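You operate a simulated robot arm through the tools that you are given. There is no shell and no other tool.

You are at the controls of a simulated two-armed robot. One attempt, no reset.

Task
Fit the roller for the green card's wire size and set its pressure.
Fine: open the pressure arm first and shut it after; old roller in the green tray. Where these are worked on the way, their far stop is far enough and under half their travel is too little: pressure arm.
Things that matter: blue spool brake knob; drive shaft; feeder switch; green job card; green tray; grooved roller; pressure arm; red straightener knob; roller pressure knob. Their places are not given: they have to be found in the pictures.

The check looks at the end state, three seconds after you hand in, the way a careful person would. Anything else that was tipped, shoved, dropped, spilled or broken makes it a failure.

Robot
Two 7-joint arms with fingered hands on one trunk that stands fixed in place. Base frame: the origin is at the foot of the trunk, x ahead of it, y to its left, z up. Readings come in mm, rad, newtons and seconds.
The left shoulder is at [36, 163, 1088], the right one opposite. Payload 4 kg a hand.
The TCP of each hand is the grasp point between the finger pads, 36 mm short of the fingertips. In the tool frame z runs along the fingers and y along their closing line. Largest opening 124 mm; the body of the gripper starts 42 mm behind the TCP. The gripper is a hand of 4 fingers: y runs from the thumb to the fingers, the wrist lies at [-15, -99, -189] in the tool frame.
Orientation is that of the tool frame in the base frame, as a unit quaternion [w, x, y, z]. With the fingers straight down and the wrist toward the robot, the tool's x, y and z point along [0, 1, 0], [1, 0, 0] and [0, 0, -1] of the base frame.

Tools
- The arms move only by the tool send_rows. It takes "left_increments", "right_increments" or both (then of equal length, played together; a hand with none holds still); each is a list that holds one entry, the list of rows, each a list of 6 numbers: the shift along the base's x, y, z in mm, then the turn, a rotation vector about the base's x, y, z in rad. In form: [[[tx, ty, tz, wx, wy, wz], ...]]. A call has 1 to 20 rows; each row is the pose to reach, as a shift and turn from the pose commanded when the call began. A row lasts 0.2 s, in which the tool goes at most 50 mm and 0.15 rad; a call with a longer step from one row to the next is refused whole. A pose out of reach is approached as far as the arm can. The call stops where the force on the tool passes 60 N (or 10 N more than at its start, if that is more) or the arm is blocked; 0.2 s more then pass. In this call time passes only in rows, and 0.2 s behind the last. The reply holds the time, the measured pose of the TCP, the force on the tool along the base axes, the opening and the grip force, in the units named above and with some noise, with the torque about the TCP (base axes, N m) and any sound that the robot's microphone picked up, and new pictures: "show" is both (left out), scene, wrist or none (wrist: the cameras of the hands that moved).
- Cameras (640 x 400 px; columns grow to the right, rows downward): "scene" is now at [141.4, -17.5, 1333.9]; the picture's right is [-0.18, -0.98, 0.02], its down [-0.38, 0.05, -0.92] and it looks along [0.91, -0.18, -0.38] (base axes); focal length 356 px, centre (320, 200). "left" rides on the left gripper at [-75, -86, -123] in its tool frame; the picture's right is [-0.70, -0.34, 0.63], its down [0.64, -0.68, 0.35] and it looks along [0.32, 0.65, 0.69] (tool axes); focal length 275 px, centre (320, 200). "right" rides on the right gripper at [75, -86, -123] in its tool frame; the picture's right is [-0.70, 0.34, -0.63], its down [-0.65, -0.68, 0.35] and it looks along [-0.32, 0.65, 0.69] (tool axes); focal length 275 px, centre (320, 200).
- slide_trunk(by): slides the trunk up (or, below 0, down) by that many mm; the arms and the scene camera ride with it, the base frame stays. It gives what a move gives, with no picture.
- set_fingers(index, middle, ring, thumb_bend, thumb_turn, hand): sets how far each is bent, from 0 (flat) to 100 (curled in); at 30 the hand is open as for a grip, at 70 the pads meet at the TCP. One left out holds its place. A second passes; each finger stops where it meets its share of the squeeze, and holds until it gets a number again. It is the only way to open and close the hand. It gives what a move gives, with no picture; readings hold the bend of each and the force on the fingers (four entries, about 0 where the hand has none), thumb and palm. thumb_turn goes from beside the hand (0) to across from the fingers (100), as for a grip.
- pan_tilt(pan, tilt): turns the head with the scene camera to pan (to the left, within 1.501 rad either way) and tilt (down, from -0.506 to 1.204), counted from straight ahead of the robot. It gives what a move gives, and a new picture of the scene camera.
- probe_pixels(camera, pixels): for up to 12 pixels [column, row] of the newest picture of that camera ("zoom" is the newest enlarged one), the place [x, y, z] in the base frame of the surface seen there, good to about 3 mm. It takes no simulated time.
- close_up(camera, box): a new picture of the part [left, top, right, bottom] of that camera's present view, enlarged. It takes no simulated time.
- finish_job(): hands the job in; it is judged then, once.

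Leave the grippers open and the arms clear of the work at the hand-in unless told otherwise.

The tools are called after ">>>" by a JSON object that holds its "name" and its "arguments". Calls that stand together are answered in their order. send_rows: Moves the arms, as the interface text tells. Its arguments: {"type":"object","properties":{"left_increments":{"type":"array","items":{"type":"array","items":{"type":"array","items":{"type":"number"}}}},"right_increments":{"type":"array","items":{"type":"array","items":{"type":"array","items":{"type":"number"}}}},"show":{"type":"string","enum":["both","scene","wrist","none"]}},"required":[]} The other tools are called the same way: slide_trunk (by) slides the trunk up or down; set_fingers (index, middle, ring, thumb_bend, thumb_turn, hand) moves the fingers one by one; pan_tilt (pan, tilt) turns the head that bears the scene camera; probe_pixels (camera, pixels) gives the place of the surface under pixels of a picture; close_up (camera, box) takes an enlarged picture of a part of a camera's view; finish_job () hands the job in.

At the start:

```text
t: 0.0
left_tcp_pos: [854.9, 214.6, 1216.6]
left_ee_rot: [-0.001, 0.707, 0.707, 0.0]
left_wrist_force: [-0.5, 0.7, -1.3]
left_torque: [-0.03, 0.01, -0.03]
left_opening: 123.7
left_grip_force: 0.0
left_shape: jaw
left_bend: [30.0, 30.0, 30.0, 30.0, 98.0]
left_finger forces: [0.0, 0.1, 0.1, 0.0, 0.0, 0.1]
right_tcp_pos: [515.3, -365.3, 1197.5]
right_ee_rot: [-0.001, 0.707, 0.707, -0.001]
right_wrist_force: [0.2, 0.2, -0.3]
right_torque: [0.02, 0.0, 0.0]
right_opening: 123.3
right_grip_force: 0.0
right_shape: jaw
right_bend: [30.0, 30.0, 30.0, 30.0, 98.0]
right_finger forces: [0.0, 0.0, 0.0, 0.0, 0.1, 0.0]
trunk travel left (down, up): [-250.0, 228.0]
head pan, tilt: [-0.187, 0.271]
```

scene: 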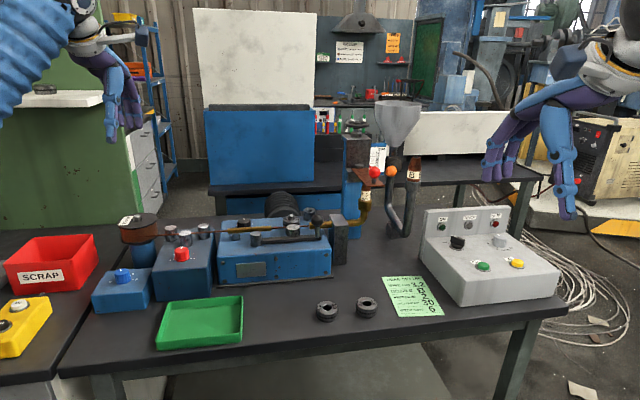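
right: 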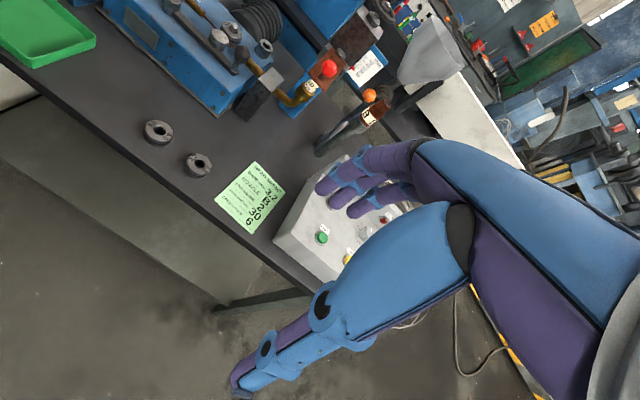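
left: 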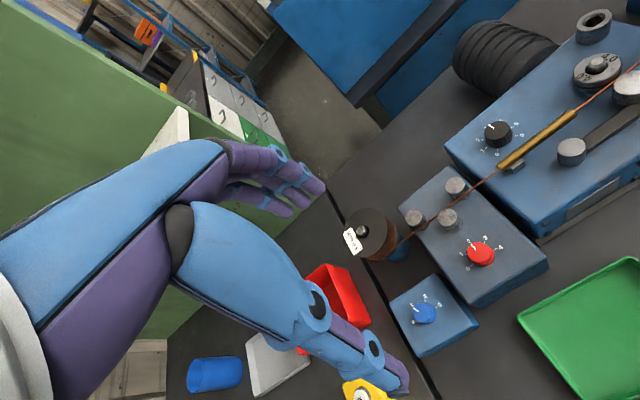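

I see a bench with a blue wire feeder, green tray, two spare rollers, and the green card. I'll take close-ups of the card, the feeder and the rollers first.

>>> {"name": "close_up", "arguments": {"camera": "scene", "box": [370, 260, 460, 330]}}

>>> {"name": "close_up", "arguments": {"camera": "right", "box": [205, 150, 295, 240]}}

>>> {"name": "close_up", "arguments": {"camera": "left", "box": [440, 0, 640, 200]}}

>>> {"name": "close_up", "arguments": {"camera": "scene", "box": [200, 180, 400, 330]}}

```text
5.71 times, centred on (415, 295) of scene
```

zoom: 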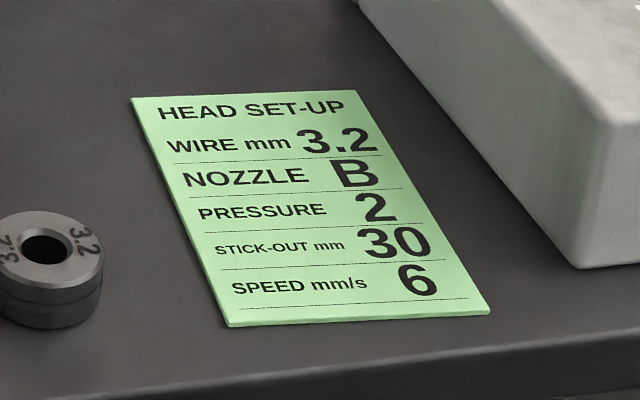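

```text
4.44 times, centred on (250, 195) of right
```

zoom: 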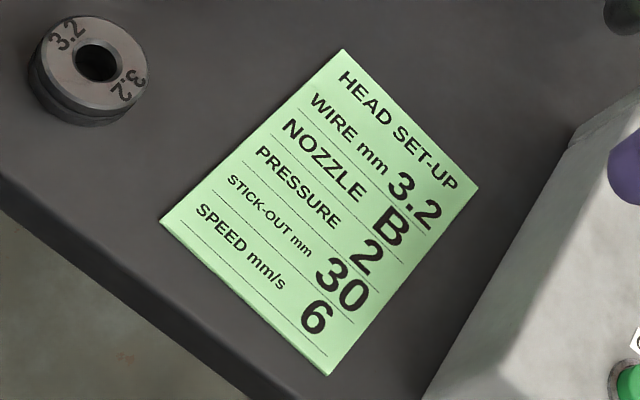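

```text
2.00 times, centred on (540, 100) of left
```

zoom: 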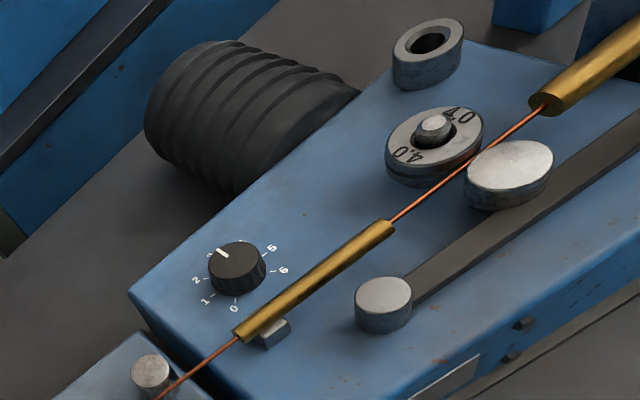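

```text
2.67 times, centred on (300, 255) of scene
```

zoom: 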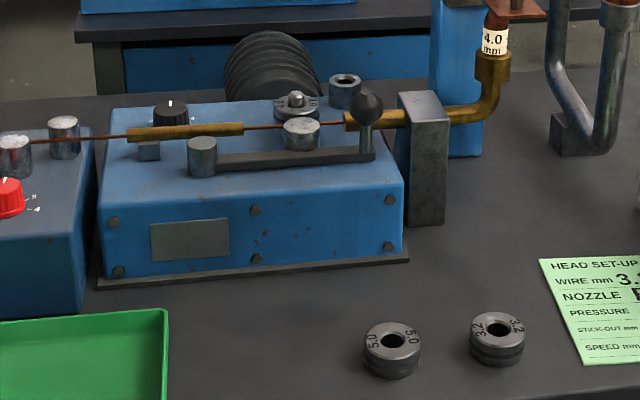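

The card says wire 3.2 and pressure 2. The right-hand spare (365,308) is marked 3.2, the left spare is 5.0, and the shaft holds 4.0. Next I'll zoom on the feeder head and probe the key points.

>>> {"name": "close_up", "arguments": {"camera": "scene", "box": [240, 190, 350, 260]}}

>>> {"name": "probe_pixels", "arguments": {"camera": "scene", "pixels": [[326, 311], [366, 308], [291, 218], [293, 230], [256, 237], [317, 219], [308, 212], [264, 223], [200, 320], [367, 320], [318, 240], [225, 250]]}}

>>> {"name": "probe_pixels", "arguments": {"camera": "left", "pixels": [[597, 62], [594, 24], [498, 134], [572, 150], [631, 85], [610, 130], [600, 80], [536, 146], [525, 115], [581, 380]]}}

```text
5.71 times, centred on (295, 225) of scene
```

zoom: 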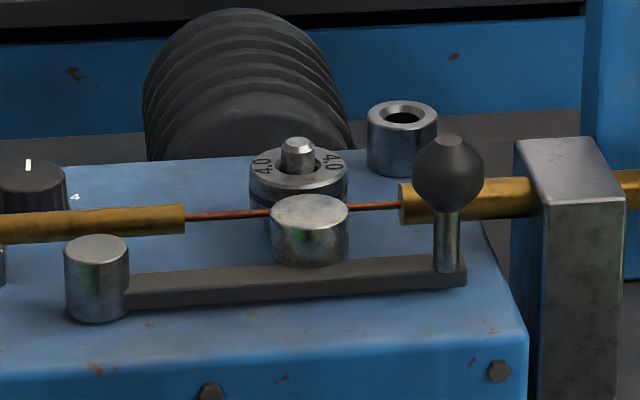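

```text
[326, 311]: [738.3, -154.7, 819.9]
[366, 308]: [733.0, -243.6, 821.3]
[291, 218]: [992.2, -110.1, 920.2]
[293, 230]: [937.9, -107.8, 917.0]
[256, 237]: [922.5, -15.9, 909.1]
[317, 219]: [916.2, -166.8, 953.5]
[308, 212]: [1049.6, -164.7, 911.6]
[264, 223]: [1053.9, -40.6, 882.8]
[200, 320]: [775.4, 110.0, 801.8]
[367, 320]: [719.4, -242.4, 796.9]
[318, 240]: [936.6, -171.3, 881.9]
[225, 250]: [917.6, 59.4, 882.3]
```

```text
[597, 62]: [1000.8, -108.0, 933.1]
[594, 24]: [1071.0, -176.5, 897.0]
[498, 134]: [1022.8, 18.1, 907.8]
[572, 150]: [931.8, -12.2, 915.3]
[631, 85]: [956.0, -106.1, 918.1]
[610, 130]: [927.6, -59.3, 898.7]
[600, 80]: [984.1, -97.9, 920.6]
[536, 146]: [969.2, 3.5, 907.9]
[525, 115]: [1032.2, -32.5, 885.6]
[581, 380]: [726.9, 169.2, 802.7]
```

The 4.0 roller sits on the shaft near (1001,-108), with its top at z≈920 and the shaft tip at about 933. I'll move the left hand to the right, staying high, to look down on the feeder.

>>> {"name": "send_rows", "arguments": {"left_increments": [[[0, -45, 0, 0, 0, 0], [0, -90, 0, 0, 0, 0], [0, -135, 0, 0, 0, 0], [0, -170, 0, 0, 0, 0]]], "show": "wrist"}}

```text
t: 1.0
left_tcp_pos: [854.0, 45.5, 1217.5]
left_ee_rot: [-0.001, 0.706, 0.708, 0.0]
left_wrist_force: [0.1, -0.6, -0.3]
left_torque: [-0.02, 0.03, 0.02]
left_opening: 123.7
left_grip_force: 0.0
left_shape: jaw
left_bend: [30.0, 30.0, 30.0, 30.0, 98.0]
left_finger forces: [0.1, 0.0, 0.1, 0.1, 0.1, 0.0]
right_tcp_pos: [517.0, -365.3, 1197.3]
right_ee_rot: [0.0, 0.706, 0.708, 0.0]
right_wrist_force: [0.0, 0.3, 0.3]
right_torque: [0.03, 0.0, -0.02]
right_opening: 123.6
right_grip_force: 0.0
right_shape: jaw
right_bend: [30.0, 30.0, 30.0, 30.0, 98.0]
right_finger forces: [0.0, 0.0, 0.0, 0.0, 0.1, 0.0]
trunk travel left (down, up): [-250.0, 228.0]
head pan, tilt: [-0.187, 0.271]
```

left: 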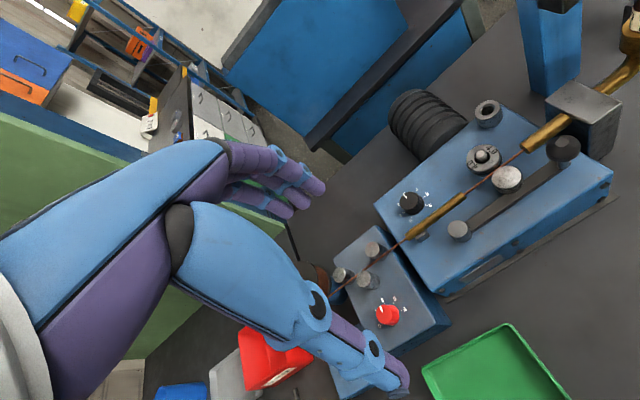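

Now the feeder is in full view. I'll zoom in on the roller area and on the pressure knob.

>>> {"name": "close_up", "arguments": {"camera": "left", "box": [380, 165, 460, 240]}}

>>> {"name": "close_up", "arguments": {"camera": "left", "box": [440, 80, 620, 250]}}

>>> {"name": "probe_pixels", "arguments": {"camera": "left", "pixels": [[482, 156], [489, 110], [410, 201], [457, 231], [506, 178], [562, 147], [530, 145], [465, 195], [493, 176], [484, 172], [470, 157], [498, 158]]}}

>>> {"name": "probe_pixels", "arguments": {"camera": "left", "pixels": [[402, 202], [420, 200], [470, 375], [508, 326], [425, 370], [545, 177], [390, 315], [415, 235], [437, 212], [485, 153], [574, 148], [500, 133]]}}

```text
5.33 times, centred on (420, 202) of left
```

zoom: 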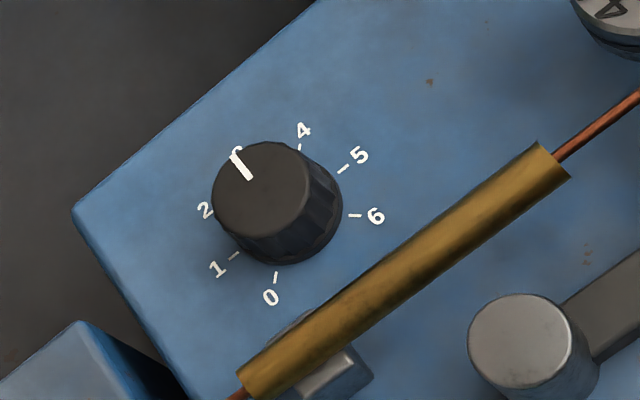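

```text
2.35 times, centred on (530, 165) of left
```

zoom: 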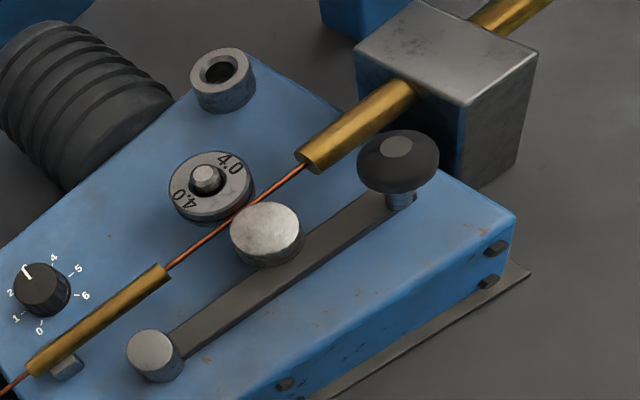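

```text
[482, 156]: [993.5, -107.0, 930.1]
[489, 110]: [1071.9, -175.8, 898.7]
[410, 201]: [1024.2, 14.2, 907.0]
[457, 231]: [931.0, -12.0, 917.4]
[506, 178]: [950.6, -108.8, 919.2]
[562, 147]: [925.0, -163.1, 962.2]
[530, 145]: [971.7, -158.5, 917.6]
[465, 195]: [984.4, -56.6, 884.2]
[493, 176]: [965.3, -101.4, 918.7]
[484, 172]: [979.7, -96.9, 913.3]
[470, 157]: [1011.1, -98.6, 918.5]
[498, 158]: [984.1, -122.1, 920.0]
```

```text
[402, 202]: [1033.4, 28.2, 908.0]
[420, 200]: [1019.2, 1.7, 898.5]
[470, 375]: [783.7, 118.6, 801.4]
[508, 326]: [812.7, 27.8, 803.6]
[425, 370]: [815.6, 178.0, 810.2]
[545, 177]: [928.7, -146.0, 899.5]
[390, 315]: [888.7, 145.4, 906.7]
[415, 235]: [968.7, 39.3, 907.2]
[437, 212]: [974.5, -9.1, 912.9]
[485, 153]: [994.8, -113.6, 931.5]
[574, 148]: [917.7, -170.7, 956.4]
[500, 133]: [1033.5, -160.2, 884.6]
```

The knob points at 3 and must go to 2, one step anticlockwise seen from above. The arm pivots at (931,-12), carries the pressure roller at about (955,-107), and has a ball handle near (921,-165). I'll probe the dial ticks and get finer geometry around the roller.

>>> {"name": "probe_pixels", "arguments": {"camera": "left", "pixels": [[398.4, 203.9], [403.7, 212.5], [411.7, 216.6], [416.1, 192], [424.3, 196.2], [426.6, 204.8], [404, 195.5], [407, 198.5], [580, 95], [600, 110], [610, 175], [575, 205]]}}

>>> {"name": "close_up", "arguments": {"camera": "left", "box": [456, 130, 536, 200]}}

>>> {"name": "probe_pixels", "arguments": {"camera": "zoom", "pixels": [[210, 180], [195, 140], [240, 250], [130, 170], [180, 230], [270, 180], [300, 250], [330, 280], [390, 300], [440, 200], [500, 100], [220, 320]]}}

```text
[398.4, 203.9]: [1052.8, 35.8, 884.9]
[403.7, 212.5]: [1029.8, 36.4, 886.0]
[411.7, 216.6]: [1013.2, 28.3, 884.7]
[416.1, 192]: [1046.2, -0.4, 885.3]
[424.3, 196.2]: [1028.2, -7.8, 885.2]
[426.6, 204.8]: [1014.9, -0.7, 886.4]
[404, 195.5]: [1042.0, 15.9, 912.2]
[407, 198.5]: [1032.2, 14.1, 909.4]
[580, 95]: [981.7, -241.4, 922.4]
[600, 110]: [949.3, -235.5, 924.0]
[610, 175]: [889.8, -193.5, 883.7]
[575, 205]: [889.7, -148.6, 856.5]
```

```text
5.71 times, centred on (496, 165) of left
```

zoom: 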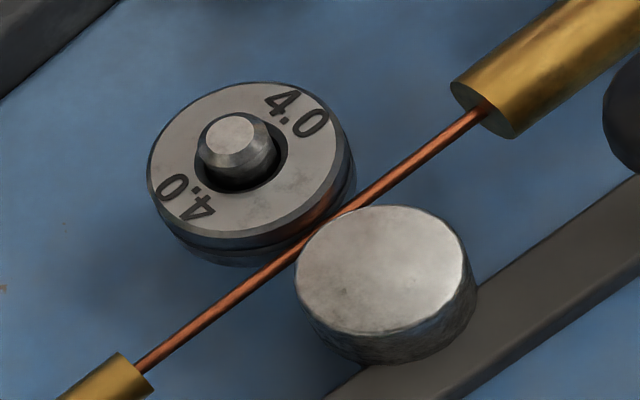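

```text
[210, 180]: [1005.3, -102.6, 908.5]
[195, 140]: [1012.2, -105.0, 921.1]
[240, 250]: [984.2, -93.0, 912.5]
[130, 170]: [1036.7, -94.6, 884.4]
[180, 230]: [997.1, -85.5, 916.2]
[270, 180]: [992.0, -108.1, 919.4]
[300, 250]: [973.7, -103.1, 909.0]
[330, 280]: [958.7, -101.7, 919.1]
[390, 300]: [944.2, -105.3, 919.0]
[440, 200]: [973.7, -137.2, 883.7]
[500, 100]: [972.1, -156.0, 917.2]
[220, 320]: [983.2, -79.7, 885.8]
```

The dial steps are 45° apart: 3 points along +x and 2 is at +45° anticlockwise. The knob axis is near (1028,14). Next I'll look at the right hand itself to learn the finger geometry.

>>> {"name": "pan_tilt", "arguments": {"pan": -0.7, "tilt": 0.25}}

```text
t: 1.9
left_tcp_pos: [854.5, 45.3, 1218.0]
left_ee_rot: [-0.001, 0.707, 0.708, 0.0]
left_wrist_force: [-0.2, 0.6, -0.5]
left_torque: [0.0, 0.02, -0.01]
left_opening: 123.7
left_grip_force: 0.1
left_shape: jaw
left_bend: [30.0, 30.0, 30.0, 30.0, 98.0]
left_finger forces: [0.0, 0.0, 0.0, 0.0, 0.1, 0.0]
right_tcp_pos: [515.6, -364.8, 1197.6]
right_ee_rot: [0.0, 0.707, 0.707, 0.0]
right_wrist_force: [-0.6, 0.1, 0.5]
right_torque: [-0.01, 0.04, 0.03]
right_opening: 123.5
right_grip_force: 0.1
right_shape: jaw
right_bend: [30.0, 30.0, 30.0, 30.0, 98.0]
right_finger forces: [0.0, 0.0, 0.0, 0.0, 0.0, 0.0]
trunk travel left (down, up): [-250.0, 228.0]
head pan, tilt: [-0.7, 0.25]
```

scene: 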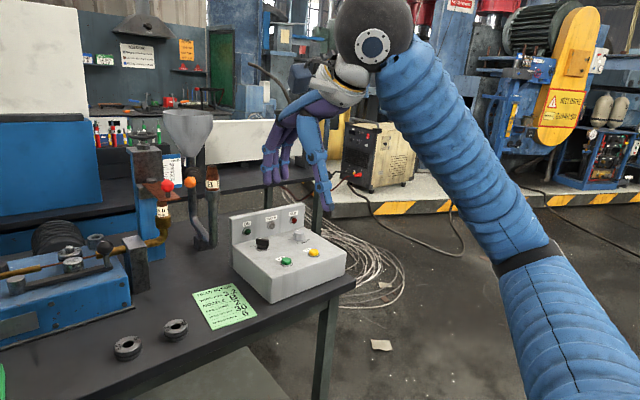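

I'll zoom on the right hand and probe its fingertips at bend 30.

>>> {"name": "close_up", "arguments": {"camera": "scene", "box": [230, 80, 380, 220]}}

>>> {"name": "probe_pixels", "arguments": {"camera": "scene", "pixels": [[328, 210], [266, 184], [276, 182], [284, 176], [322, 180], [318, 150], [271, 165], [287, 155]]}}

```text
2.86 times, centred on (305, 150) of scene
```

zoom: 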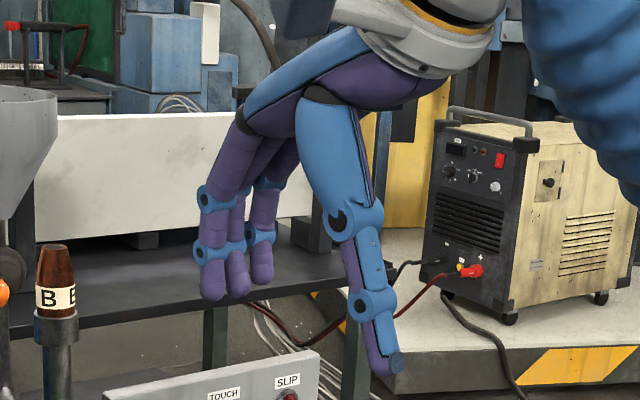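

```text
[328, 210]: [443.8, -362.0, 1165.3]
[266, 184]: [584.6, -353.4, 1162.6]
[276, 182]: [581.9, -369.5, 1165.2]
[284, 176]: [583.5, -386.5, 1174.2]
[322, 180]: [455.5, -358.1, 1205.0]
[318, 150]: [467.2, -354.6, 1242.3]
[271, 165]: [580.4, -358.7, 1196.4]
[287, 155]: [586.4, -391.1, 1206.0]
```

Now I'll bend the right hand to 52 to see a partly closed grip.

>>> {"name": "set_fingers", "arguments": {"hand": "right", "index": 52, "middle": 52, "ring": 52, "thumb_bend": 52}}

>>> {"name": "close_up", "arguments": {"camera": "scene", "box": [230, 80, 380, 220]}}

>>> {"name": "probe_pixels", "arguments": {"camera": "zoom", "pixels": [[230, 290], [245, 290], [270, 280], [360, 380], [340, 360], [225, 240]]}}

```text
t: 2.9
left_tcp_pos: [854.6, 47.5, 1216.5]
left_ee_rot: [0.001, 0.707, 0.707, 0.0]
left_wrist_force: [0.0, -0.1, 0.2]
left_torque: [0.02, -0.01, 0.01]
left_opening: 123.7
left_grip_force: 0.1
left_shape: jaw
left_bend: [30.0, 30.0, 30.0, 30.0, 98.0]
left_finger forces: [0.0, 0.0, 0.1, 0.1, 0.0, 0.1]
right_tcp_pos: [516.5, -364.6, 1197.9]
right_ee_rot: [-0.001, 0.707, 0.707, -0.001]
right_wrist_force: [-0.3, 0.0, 0.8]
right_torque: [-0.02, -0.01, 0.02]
right_opening: 56.0
right_grip_force: 0.0
right_shape: fingers
right_bend: [52.0, 52.0, 52.0, 52.0, 98.0]
right_finger forces: [0.1, 0.0, 0.0, 0.1, 0.1, 0.0]
trunk travel left (down, up): [-250.0, 228.0]
head pan, tilt: [-0.7, 0.25]
```

```text
2.86 times, centred on (305, 150) of scene
```

zoom: 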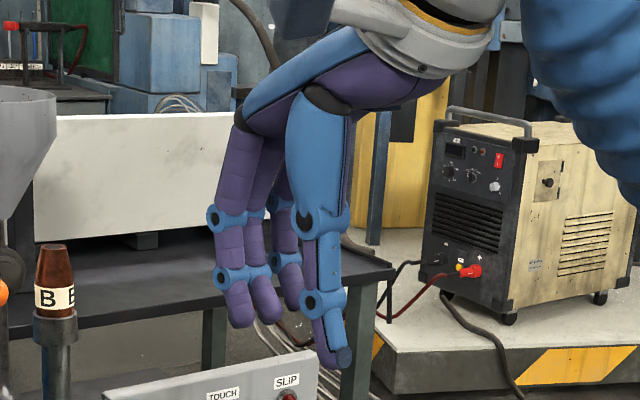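

```text
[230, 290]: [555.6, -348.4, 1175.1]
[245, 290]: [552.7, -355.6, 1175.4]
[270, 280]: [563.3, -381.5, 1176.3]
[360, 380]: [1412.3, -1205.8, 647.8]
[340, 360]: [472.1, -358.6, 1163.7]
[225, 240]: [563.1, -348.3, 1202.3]
```

At bend 52 the opening is 56 mm, with the tips still about 36 mm beyond the TCP. I'll turn the head back to check obstacles right of the feeder (the pipe, nozzle stand and funnel).

>>> {"name": "pan_tilt", "arguments": {"pan": -0.2, "tilt": 0.4}}

>>> {"name": "close_up", "arguments": {"camera": "scene", "box": [230, 60, 460, 220]}}

```text
t: 3.9
left_tcp_pos: [854.4, 46.1, 1216.4]
left_ee_rot: [0.0, 0.707, 0.707, -0.001]
left_wrist_force: [0.1, 0.1, -0.8]
left_torque: [0.0, 0.03, -0.01]
left_opening: 123.7
left_grip_force: 0.1
left_shape: jaw
left_bend: [30.0, 30.0, 30.0, 30.0, 98.0]
left_finger forces: [0.1, 0.1, 0.0, 0.0, 0.0, 0.0]
right_tcp_pos: [516.3, -364.6, 1197.5]
right_ee_rot: [0.0, 0.707, 0.707, -0.001]
right_wrist_force: [-0.3, 0.2, -0.3]
right_torque: [0.01, -0.03, -0.01]
right_opening: 56.2
right_grip_force: 0.0
right_shape: fingers
right_bend: [52.0, 52.0, 52.0, 52.0, 98.0]
right_finger forces: [0.0, 0.0, 0.1, 0.0, 0.0, 0.1]
trunk travel left (down, up): [-250.0, 228.0]
head pan, tilt: [-0.201, 0.4]
```

scene: 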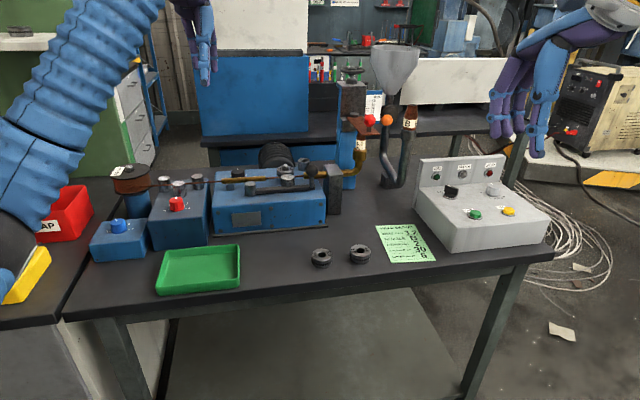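

```text
2.50 times, centred on (345, 140) of scene
```

zoom: 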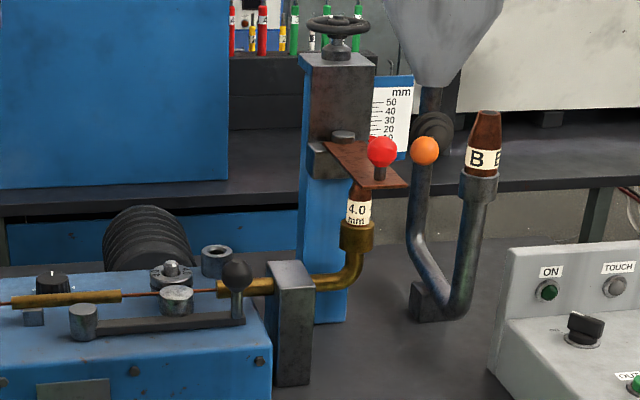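

I'll probe the obstacle heights and positions.

>>> {"name": "probe_pixels", "arguments": {"camera": "zoom", "pixels": [[382, 152], [426, 150], [485, 115], [335, 60], [338, 22], [355, 160], [355, 240], [322, 284], [480, 190], [440, 80], [345, 150], [395, 185]]}}

>>> {"name": "probe_pixels", "arguments": {"camera": "scene", "pixels": [[321, 253], [360, 249], [160, 290], [240, 287], [240, 247], [167, 254], [200, 262], [380, 230], [425, 225], [470, 235], [360, 265], [430, 165]]}}

```text
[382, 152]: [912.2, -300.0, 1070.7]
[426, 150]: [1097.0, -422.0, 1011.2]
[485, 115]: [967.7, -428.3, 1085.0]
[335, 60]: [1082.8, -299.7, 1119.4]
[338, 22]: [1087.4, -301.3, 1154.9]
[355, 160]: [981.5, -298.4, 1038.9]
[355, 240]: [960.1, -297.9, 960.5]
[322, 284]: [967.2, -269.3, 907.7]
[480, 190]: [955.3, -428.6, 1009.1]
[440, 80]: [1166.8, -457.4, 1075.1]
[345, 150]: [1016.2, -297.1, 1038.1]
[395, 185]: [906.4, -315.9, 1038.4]
```

```text
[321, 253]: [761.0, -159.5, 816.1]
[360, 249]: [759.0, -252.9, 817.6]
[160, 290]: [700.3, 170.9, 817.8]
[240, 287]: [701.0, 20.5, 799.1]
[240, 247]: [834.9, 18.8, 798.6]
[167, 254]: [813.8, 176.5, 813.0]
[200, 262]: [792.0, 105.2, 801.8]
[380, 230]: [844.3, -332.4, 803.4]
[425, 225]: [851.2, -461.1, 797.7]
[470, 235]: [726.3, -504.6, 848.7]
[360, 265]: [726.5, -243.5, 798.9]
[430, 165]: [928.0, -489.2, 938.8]
```

The red lever (912,-300,1070) and its plate are the nearby hazard on the right. I'll move the left hand back left while the right hand goes above the pressure arm's ball handle at about (926,-166), staying high.

>>> {"name": "send_rows", "arguments": {"left_increments": [[[0, 15, 0, 0, 0, 0], [0, 30, 0, 0, 0, 0], [0, 45, 0, 0, 0, 0], [0, 60, 0, 0, 0, 0], [0, 75, 0, 0, 0, 0], [0, 90, 0, 0, 0, 0], [0, 105, 0, 0, 0, 0], [0, 120, 0, 0, 0, 0], [0, 135, 0, 0, 0, 0], [0, 150, 0, 0, 0, 0], [0, 160, 0, 0, 0, 0], [0, 170, 0, 0, 0, 0]]], "right_increments": [[[34, 17, -8, 0, 0, 0], [68, 33, -16, 0, 0, 0], [102, 50, -24, 0, 0, 0], [137, 66, -32, 0, 0, 0], [171, 83, -40, 0, 0, 0], [205, 99, -48, 0, 0, 0], [239, 116, -56, 0, 0, 0], [273, 132, -64, 0, 0, 0], [308, 149, -72, 0, 0, 0], [342, 166, -80, 0, 0, 0], [376, 182, -88, 0, 0, 0], [410, 199, -96, 0, 0, 0]]], "show": "both"}}

```text
t: 6.5
left_tcp_pos: [855.2, 215.7, 1216.3]
left_ee_rot: [0.0, 0.707, 0.707, -0.001]
left_wrist_force: [0.1, 0.4, -0.7]
left_torque: [-0.02, 0.02, -0.01]
left_opening: 123.7
left_grip_force: 0.1
left_shape: jaw
left_bend: [30.0, 30.0, 30.0, 30.0, 98.0]
left_finger forces: [0.0, 0.0, 0.1, 0.1, 0.0, 0.1]
right_tcp_pos: [926.5, -162.9, 1101.3]
right_ee_rot: [0.0, 0.707, 0.708, -0.001]
right_wrist_force: [0.0, 0.0, -0.3]
right_torque: [-0.04, 0.05, -0.05]
right_opening: 55.8
right_grip_force: 0.1
right_shape: fingers
right_bend: [52.0, 52.0, 52.0, 52.0, 98.0]
right_finger forces: [0.0, 0.1, 0.0, 0.0, 0.0, 0.0]
trunk travel left (down, up): [-250.0, 228.0]
head pan, tilt: [-0.201, 0.4]
```

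scene: 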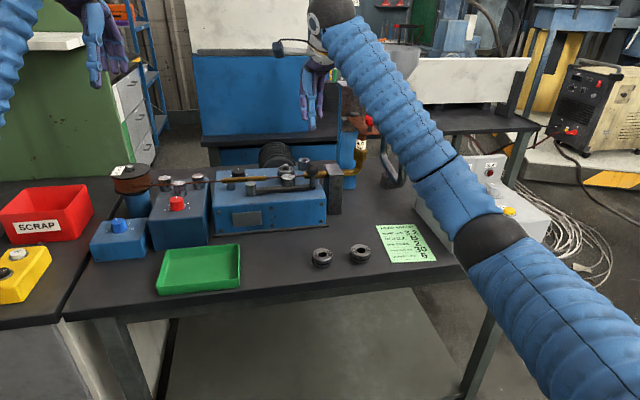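
right: 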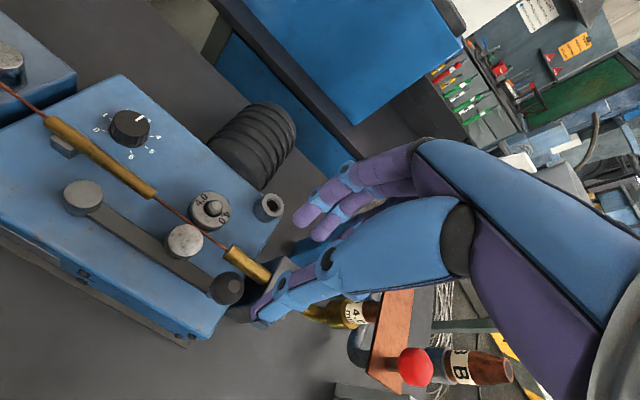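
left: 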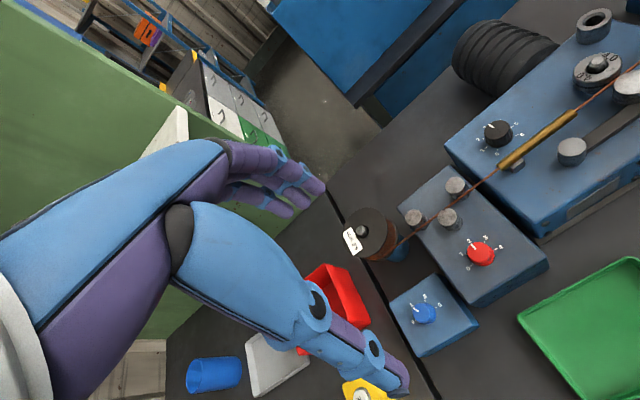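

The right hand reached its spot above the handle. I'll probe the ball in the right camera (228,288) and check how much clearance the elbow (490,240 in scene) has over the switch box.

>>> {"name": "probe_pixels", "arguments": {"camera": "right", "pixels": [[228, 285], [222, 292], [235, 280], [240, 291], [215, 286], [207, 205], [268, 203], [245, 265], [182, 240], [262, 318], [310, 218], [230, 300]]}}

>>> {"name": "probe_pixels", "arguments": {"camera": "scene", "pixels": [[490, 240], [480, 262], [440, 205], [520, 215], [500, 205]]}}

>>> {"name": "close_up", "arguments": {"camera": "right", "box": [150, 170, 350, 345]}}

```text
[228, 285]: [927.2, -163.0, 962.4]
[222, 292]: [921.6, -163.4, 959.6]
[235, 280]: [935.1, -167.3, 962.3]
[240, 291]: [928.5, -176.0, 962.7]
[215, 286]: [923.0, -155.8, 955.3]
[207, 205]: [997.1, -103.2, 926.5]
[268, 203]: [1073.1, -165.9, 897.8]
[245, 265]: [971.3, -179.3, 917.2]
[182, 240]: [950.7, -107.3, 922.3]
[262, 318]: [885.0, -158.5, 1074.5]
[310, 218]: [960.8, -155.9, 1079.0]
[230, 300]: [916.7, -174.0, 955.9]
```

```text
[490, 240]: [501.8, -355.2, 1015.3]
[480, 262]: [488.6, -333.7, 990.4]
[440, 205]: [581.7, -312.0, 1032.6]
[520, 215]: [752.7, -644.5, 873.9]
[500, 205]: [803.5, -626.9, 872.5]
```

```text
2.29 times, centred on (250, 258) of right
```

zoom: 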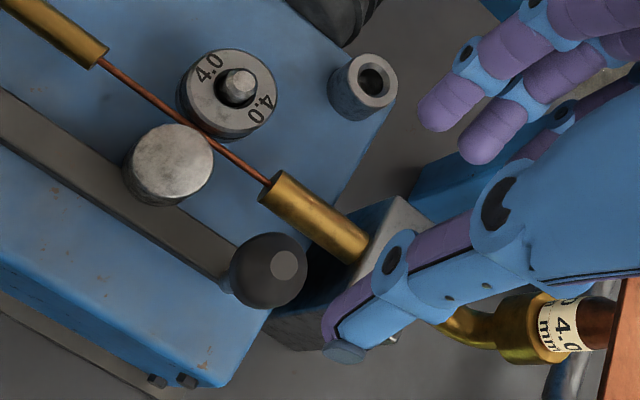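

The ball centre is about (929,-168), with its top at 963. I'll descend so the thumb and fingers straddle the ball, tips staying above the brass tube (top ≈918).

>>> {"name": "send_rows", "arguments": {"right_increments": [[[1, -2, -30, 0, 0, 0], [2, -5, -60, 0, 0, 0], [2, -5, -90, 0, 0, 0], [2, -5, -110, 0, 0, 0], [2, -5, -125, 0, 0, 0], [2, -5, -133, 0, 0, 0]]], "show": "both"}}

>>> {"name": "close_up", "arguments": {"camera": "right", "box": [200, 150, 400, 325]}}

```text
t: 7.9
left_tcp_pos: [854.9, 215.1, 1216.4]
left_ee_rot: [-0.001, 0.707, 0.707, 0.001]
left_wrist_force: [-0.6, 0.8, 0.2]
left_torque: [0.02, -0.01, -0.04]
left_opening: 123.5
left_grip_force: 0.0
left_shape: jaw
left_bend: [30.0, 30.0, 30.0, 30.0, 98.0]
left_finger forces: [0.1, 0.0, 0.1, 0.0, 0.0, 0.1]
right_tcp_pos: [929.1, -169.0, 967.2]
right_ee_rot: [-0.001, 0.706, 0.708, 0.0]
right_wrist_force: [-1.6, 0.0, 0.3]
right_torque: [0.03, 0.04, -0.01]
right_opening: 56.3
right_grip_force: 0.0
right_shape: fingers
right_bend: [52.0, 52.0, 52.0, 52.0, 98.0]
right_finger forces: [0.0, 0.0, 0.1, 0.0, 0.1, 0.0]
trunk travel left (down, up): [-250.0, 228.0]
head pan, tilt: [-0.201, 0.4]
```

scene: 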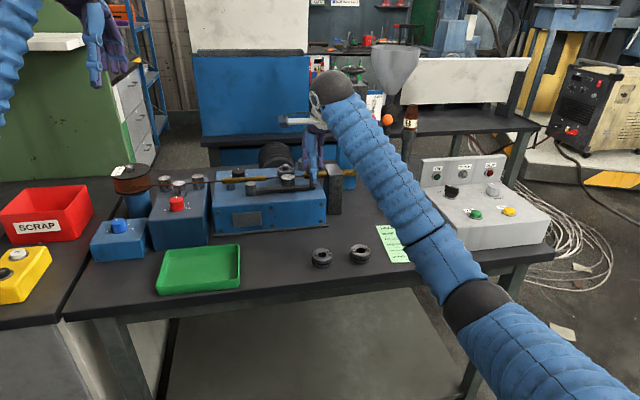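
right: 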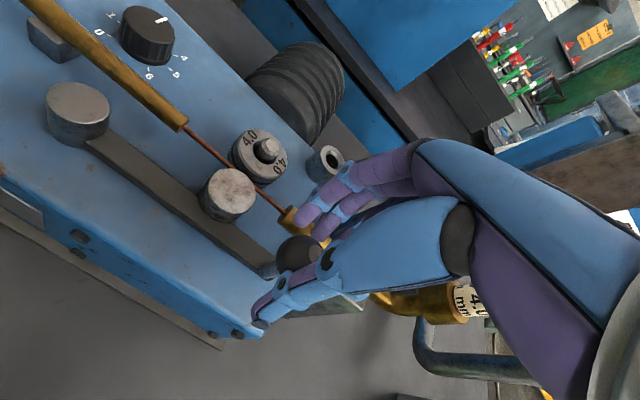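

```text
2.29 times, centred on (300, 238) of right
```

zoom: 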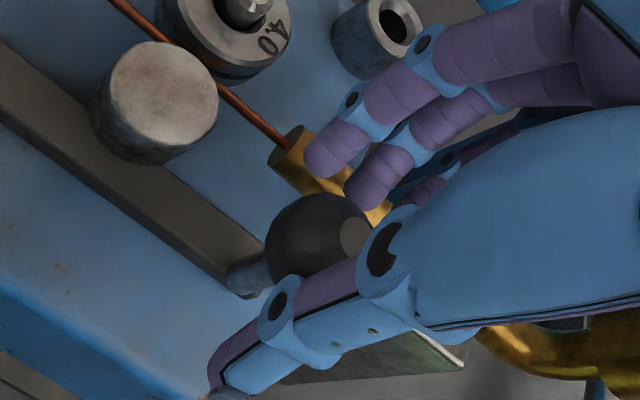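

The ball sits between thumb and fingers. I'll close gently around it.

>>> {"name": "set_fingers", "arguments": {"hand": "right", "index": 59, "middle": 59, "ring": 59, "thumb_bend": 58}}

>>> {"name": "close_up", "arguments": {"camera": "right", "box": [200, 150, 400, 325]}}

```text
t: 8.9
left_tcp_pos: [853.4, 215.8, 1216.6]
left_ee_rot: [0.0, 0.707, 0.707, 0.0]
left_wrist_force: [-0.2, -0.1, 0.1]
left_torque: [0.0, 0.0, -0.01]
left_opening: 123.6
left_grip_force: 0.1
left_shape: jaw
left_bend: [30.0, 30.0, 30.0, 30.0, 98.0]
left_finger forces: [0.0, 0.1, 0.1, 0.0, 0.0, 0.0]
right_tcp_pos: [927.5, -170.2, 967.5]
right_ee_rot: [-0.001, 0.707, 0.707, 0.0]
right_wrist_force: [-0.6, -1.0, 0.8]
right_torque: [-0.01, 0.01, 0.0]
right_opening: 38.2
right_grip_force: 0.5
right_shape: fingers
right_bend: [59.0, 59.0, 59.0, 57.0, 98.0]
right_finger forces: [0.1, 0.0, 0.0, 0.1, 0.5, 0.1]
trunk travel left (down, up): [-250.0, 228.0]
head pan, tilt: [-0.201, 0.4]
```

```text
2.29 times, centred on (300, 238) of right
```

zoom: 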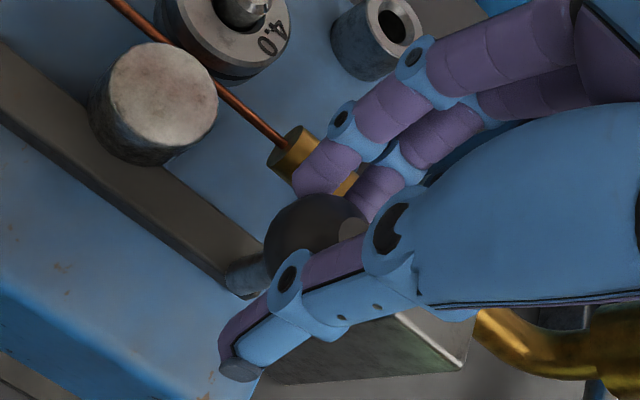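

The ball is caged (opening 38). I'll now swing it along the arc about the pivot (931,-12) toward the robot, turning the hand with it, for about 40° first.

>>> {"name": "send_rows", "arguments": {"right_increments": [[[-21.7, 1.8, 0, 0, 0, -0.1396], [-42.9, 6.6, 0, 0, 0, -0.279], [-63.3, 14.3, 0, 0, 0, -0.4189], [-82.4, 24.8, 0, 0, 0, -0.5585], [-99.8, 37.8, 0, 0, 0, -0.698]]], "show": "both"}}

```text
t: 10.1
left_tcp_pos: [855.2, 217.8, 1215.1]
left_ee_rot: [0.001, 0.707, 0.707, -0.001]
left_wrist_force: [-0.1, 0.3, 0.0]
left_torque: [-0.04, 0.0, 0.02]
left_opening: 123.8
left_grip_force: 0.0
left_shape: jaw
left_bend: [30.0, 30.0, 30.0, 30.0, 98.0]
left_finger forces: [0.1, 0.0, 0.0, 0.1, 0.0, 0.0]
right_tcp_pos: [828.3, -133.1, 969.2]
right_ee_rot: [0.0, 0.906, 0.422, -0.001]
right_wrist_force: [-0.2, 0.3, -0.9]
right_torque: [-0.02, 0.01, -0.03]
right_opening: 37.3
right_grip_force: 0.1
right_shape: fingers
right_bend: [59.0, 59.0, 59.0, 57.0, 98.0]
right_finger forces: [0.0, 0.0, 0.1, 0.1, 0.0, 0.1]
trunk travel left (down, up): [-250.0, 228.0]
head pan, tilt: [-0.201, 0.4]
```

scene: 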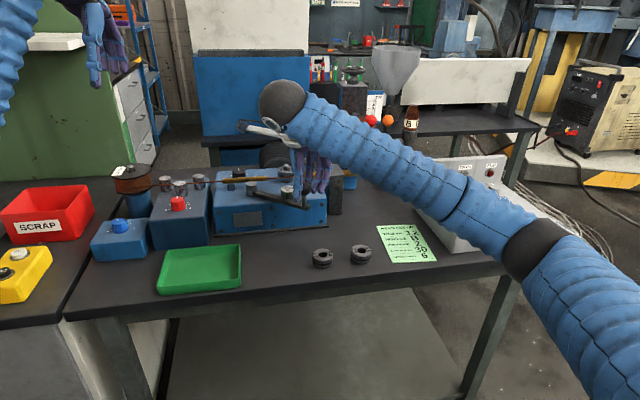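
right: 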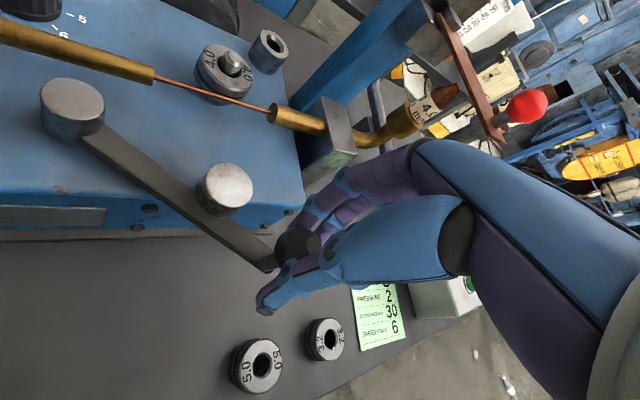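

The arm opened 40° freely. I'll continue along the arc in small steps, feeling for the far stop.

>>> {"name": "send_rows", "arguments": {"right_increments": [[[-8, 7.5, 0, 0, 0, -0.07], [-15.5, 15.3, 0, 0, 0, -0.14], [-22, 24, 0, 0, 0, -0.21], [-28.6, 32.6, 0, 0, 0, -0.28]]], "show": "wrist"}}

```text
t: 11.1
left_tcp_pos: [856.4, 215.9, 1216.1]
left_ee_rot: [0.001, 0.707, 0.707, 0.0]
left_wrist_force: [0.5, 0.6, 0.7]
left_torque: [0.01, 0.02, 0.0]
left_opening: 124.0
left_grip_force: 0.1
left_shape: jaw
left_bend: [30.0, 30.0, 30.0, 30.0, 98.0]
left_finger forces: [0.0, 0.0, 0.1, 0.0, 0.0, 0.0]
right_tcp_pos: [799.7, -102.1, 969.2]
right_ee_rot: [0.0, 0.957, 0.29, 0.0]
right_wrist_force: [4.1, -1.5, -0.6]
right_torque: [-0.1, -0.08, -0.01]
right_opening: 43.7
right_grip_force: 1.3
right_shape: fingers
right_bend: [56.0, 59.0, 59.0, 57.0, 98.0]
right_finger forces: [3.3, 0.0, 0.0, 0.0, 0.1, 0.0]
trunk travel left (down, up): [-250.0, 228.0]
head pan, tilt: [-0.201, 0.4]
```

right: 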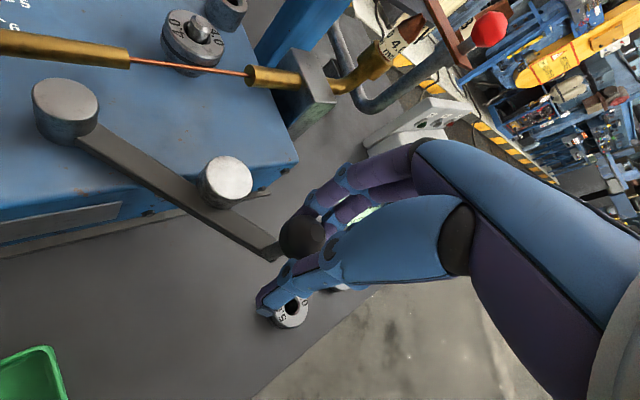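

A few newtons appear on the index finger, so the arm may be at its stop. I'll probe the ball and arm to see its angle.

>>> {"name": "probe_pixels", "arguments": {"camera": "right", "pixels": [[300, 230], [310, 235], [228, 172], [65, 95], [228, 190], [200, 190]]}}

>>> {"name": "send_rows", "arguments": {"right_increments": [[[-5, 6, 0, 0, 0, -0.05], [-9, 12, 0, 0, 0, -0.1]]], "show": "wrist"}}

>>> {"name": "probe_pixels", "arguments": {"camera": "right", "pixels": [[300, 230], [310, 235], [228, 172], [65, 95], [228, 190], [200, 190]]}}

```text
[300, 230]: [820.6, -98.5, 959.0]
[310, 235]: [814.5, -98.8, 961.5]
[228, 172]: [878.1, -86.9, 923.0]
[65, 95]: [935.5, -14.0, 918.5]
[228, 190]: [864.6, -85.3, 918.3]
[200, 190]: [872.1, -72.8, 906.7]
```

```text
t: 11.7
left_tcp_pos: [856.9, 213.9, 1215.2]
left_ee_rot: [-0.001, 0.707, 0.707, 0.0]
left_wrist_force: [-0.6, 0.4, -1.1]
left_torque: [-0.02, 0.0, -0.02]
left_opening: 123.6
left_grip_force: 0.0
left_shape: jaw
left_bend: [30.0, 30.0, 30.0, 30.0, 98.0]
left_finger forces: [0.0, 0.1, 0.0, 0.0, 0.0, 0.0]
right_tcp_pos: [791.8, -90.2, 968.1]
right_ee_rot: [0.0, 0.97, 0.242, 0.0]
right_wrist_force: [14.5, -10.1, -0.8]
right_torque: [-0.22, -0.31, 0.15]
right_opening: 55.8
right_grip_force: 7.9
right_shape: fingers
right_bend: [49.0, 57.0, 59.0, 57.0, 98.0]
right_finger forces: [14.1, 1.8, 0.0, 0.1, 0.1, 0.0]
trunk travel left (down, up): [-250.0, 228.0]
head pan, tilt: [-0.201, 0.4]
```

right: 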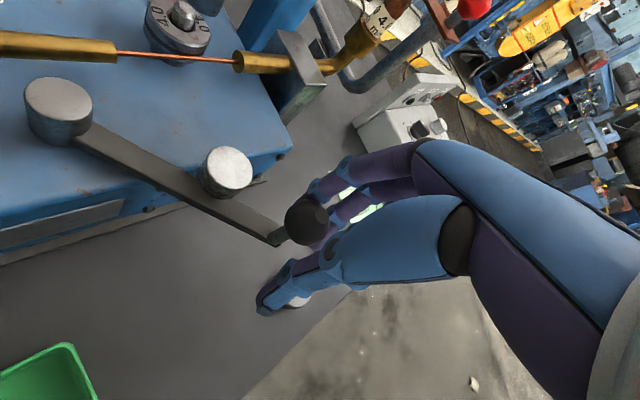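

```text
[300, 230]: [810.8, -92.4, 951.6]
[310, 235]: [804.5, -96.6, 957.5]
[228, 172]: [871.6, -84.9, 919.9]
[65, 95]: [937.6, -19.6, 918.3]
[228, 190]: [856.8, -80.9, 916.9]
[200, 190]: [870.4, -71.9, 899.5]
```

Force climbs (17 N) without further travel, so that is the far stop at about 53°. I'll back off slightly, then open the hand and rise.

>>> {"name": "send_rows", "arguments": {"right_increments": [[[6, -8, 0, 0, 0, 0.05], [12, -16, 0, 0, 0, 0.1]]], "show": "none"}}

>>> {"name": "set_fingers", "arguments": {"hand": "right", "index": 48, "middle": 48, "ring": 48, "thumb_bend": 46}}

>>> {"name": "send_rows", "arguments": {"right_increments": [[[0, 0, 30, 0, 0, 0], [0, 0, 70, 0, 0, 0], [0, 0, 110, 0, 0, 0.1], [0, 0, 150, 0, 0, 0.2], [-20, -20, 170, 0, 0, 0.3], [-40, -40, 180, 0, 0, 0.42], [-70, -60, 190, 0, 0, 0.56], [-110, -80, 200, 0, 0, 0.7], [-150, -100, 210, 0, 0, 0.84], [-190, -120, 220, 0, 0, 0.84]]], "show": "both"}}

```text
t: 12.3
left_tcp_pos: [854.7, 215.9, 1215.9]
left_ee_rot: [0.0, 0.707, 0.707, 0.0]
left_wrist_force: [0.4, -1.4, 0.6]
left_torque: [0.02, 0.0, -0.01]
left_opening: 123.5
left_grip_force: 0.0
left_shape: jaw
left_bend: [30.0, 30.0, 30.0, 30.0, 98.0]
left_finger forces: [0.0, 0.0, 0.0, 0.0, 0.0, 0.1]
right_tcp_pos: [803.2, -102.8, 968.0]
right_ee_rot: [-0.001, 0.956, 0.293, -0.001]
right_wrist_force: [-1.2, -2.1, -4.0]
right_torque: [0.01, 0.07, -0.03]
right_opening: 40.5
right_grip_force: 0.8
right_shape: fingers
right_bend: [58.0, 59.0, 59.0, 57.0, 98.0]
right_finger forces: [3.0, 0.0, 0.1, 0.1, 0.0, 0.0]
trunk travel left (down, up): [-250.0, 228.0]
head pan, tilt: [-0.201, 0.4]
```

```text
t: 13.3
left_tcp_pos: [855.2, 216.5, 1216.3]
left_ee_rot: [0.001, 0.707, 0.707, 0.0]
left_wrist_force: [0.4, 0.9, -0.1]
left_torque: [-0.03, -0.01, 0.01]
left_opening: 123.8
left_grip_force: 0.1
left_shape: jaw
left_bend: [30.0, 30.0, 30.0, 30.0, 98.0]
left_finger forces: [0.0, 0.0, 0.1, 0.0, 0.1, 0.0]
right_tcp_pos: [802.5, -104.3, 968.7]
right_ee_rot: [-0.001, 0.956, 0.293, 0.0]
right_wrist_force: [0.2, -0.1, 0.3]
right_torque: [-0.01, 0.01, -0.03]
right_opening: 71.1
right_grip_force: 0.1
right_shape: fingers
right_bend: [48.0, 48.0, 48.0, 46.0, 98.0]
right_finger forces: [0.1, 0.0, 0.0, 0.0, 0.0, 0.0]
trunk travel left (down, up): [-250.0, 228.0]
head pan, tilt: [-0.201, 0.4]
```

```text
t: 15.5
left_tcp_pos: [851.7, 214.3, 1218.2]
left_ee_rot: [0.0, 0.708, 0.707, 0.001]
left_wrist_force: [-1.2, 0.1, 0.5]
left_torque: [0.0, -0.03, 0.0]
left_opening: 123.8
left_grip_force: 0.0
left_shape: jaw
left_bend: [30.0, 30.0, 30.0, 30.0, 98.0]
left_finger forces: [0.0, 0.0, 0.0, 0.0, 0.1, 0.0]
right_tcp_pos: [610.7, -223.6, 1191.1]
right_ee_rot: [0.001, 0.754, 0.657, 0.0]
right_wrist_force: [-1.0, 0.1, 0.5]
right_torque: [0.02, -0.06, 0.03]
right_opening: 71.2
right_grip_force: 0.0
right_shape: fingers
right_bend: [48.0, 48.0, 48.0, 46.0, 98.0]
right_finger forces: [0.0, 0.0, 0.0, 0.1, 0.0, 0.0]
trunk travel left (down, up): [-250.0, 228.0]
head pan, tilt: [-0.201, 0.4]
```

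scene: 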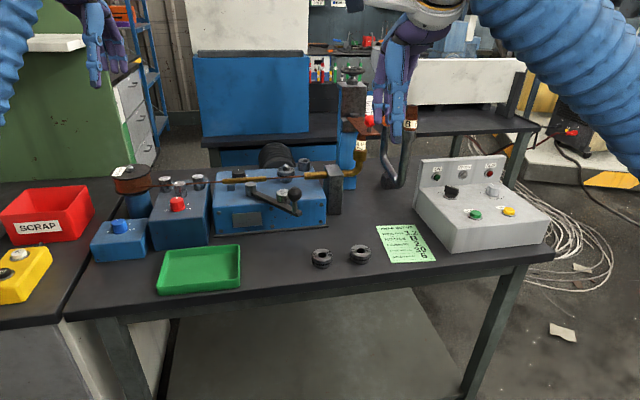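
right: 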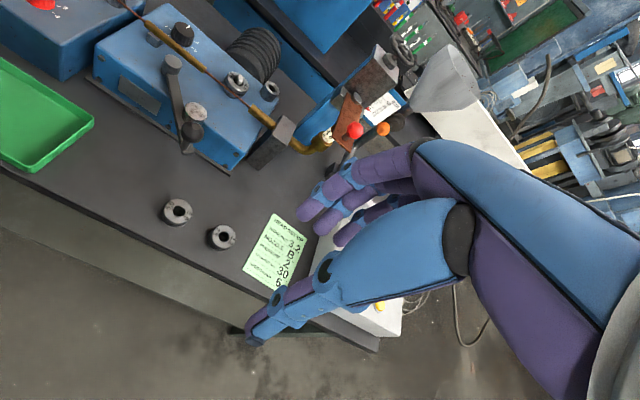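

The pressure arm stays open. I'll move the right hand fully clear and, at the same time, start turning the left hand −90° about vertical. Its fingers will then close along y, missing the wire that runs in front of the roller.

>>> {"name": "send_rows", "arguments": {"left_increments": [[[0, -5, 0, 0, 0, -0.143], [0, -10, 0, 0, 0, -0.286], [0, -15, 0, 0, 0, -0.428], [0, -20, 0, 0, 0, -0.571], [0, -25, 0, 0, 0, -0.714], [0, -30, 0, 0, 0, -0.857], [0, -35, 0, 0, 0, -1.0], [0, -40, 0, 0, 0, -1.142], [0, -45, 0, 0, 0, -1.285], [0, -50, 0, 0, 0, -1.428], [0, -55, 0, 0, 0, -1.5708]]], "right_increments": [[[-10, -20, 0, 0, 0, 0.05], [-20, -40, 0, 0, 0, 0.1], [-30, -60, 0, 0, 0, 0.13], [-40, -80, 0, 0, 0, 0.13], [-50, -100, 0, 0, 0, 0.13], [-60, -120, 0, 0, 0, 0.13], [-70, -140, 0, 0, 0, 0.13], [-80, -150, 0, 0, 0, 0.13], [-90, -160, 0, 0, 0, 0.13], [-95, -160, 0, 0, 0, 0.13], [-95, -160, 0, 0, 0, 0.13]]], "show": "both"}}

```text
t: 17.9
left_tcp_pos: [854.3, 158.6, 1216.7]
left_ee_rot: [0.0, 1.0, -0.002, 0.0]
left_wrist_force: [-0.3, 0.5, 0.0]
left_torque: [0.01, 0.02, 0.03]
left_opening: 123.7
left_grip_force: 0.1
left_shape: jaw
left_bend: [30.0, 30.0, 30.0, 30.0, 98.0]
left_finger forces: [0.0, 0.0, 0.0, 0.0, 0.1, 0.0]
right_tcp_pos: [518.2, -383.9, 1189.8]
right_ee_rot: [0.0, 0.71, 0.704, 0.0]
right_wrist_force: [0.6, 0.2, 0.3]
right_torque: [0.02, -0.02, -0.02]
right_opening: 71.7
right_grip_force: 0.1
right_shape: fingers
right_bend: [48.0, 48.0, 48.0, 46.0, 98.0]
right_finger forces: [0.1, 0.1, 0.0, 0.0, 0.0, 0.1]
trunk travel left (down, up): [-250.0, 228.0]
head pan, tilt: [-0.201, 0.4]
```

scene: 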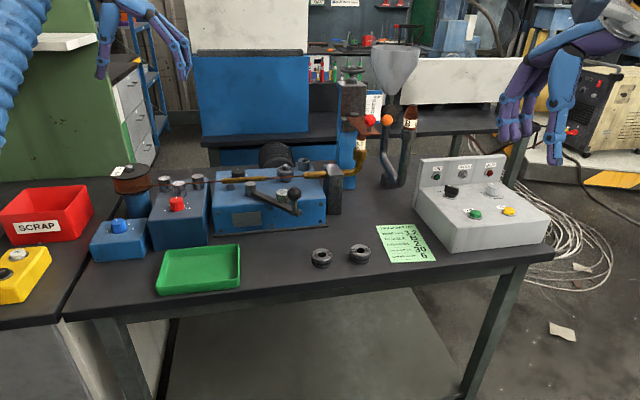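
right: 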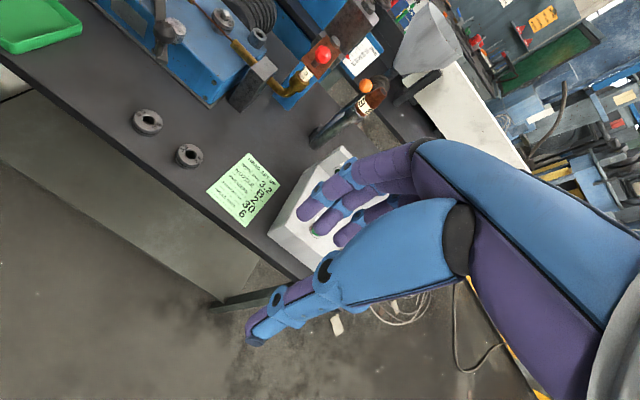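
left: 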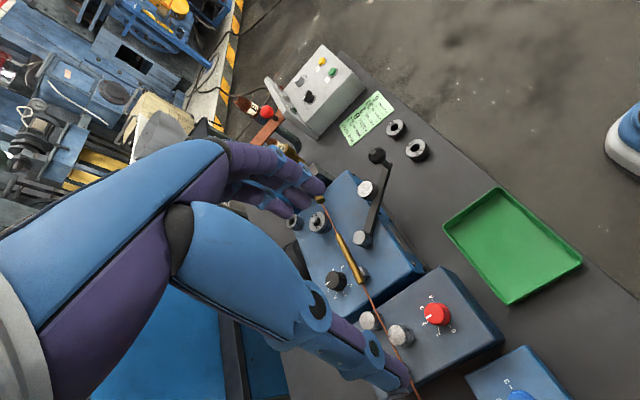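

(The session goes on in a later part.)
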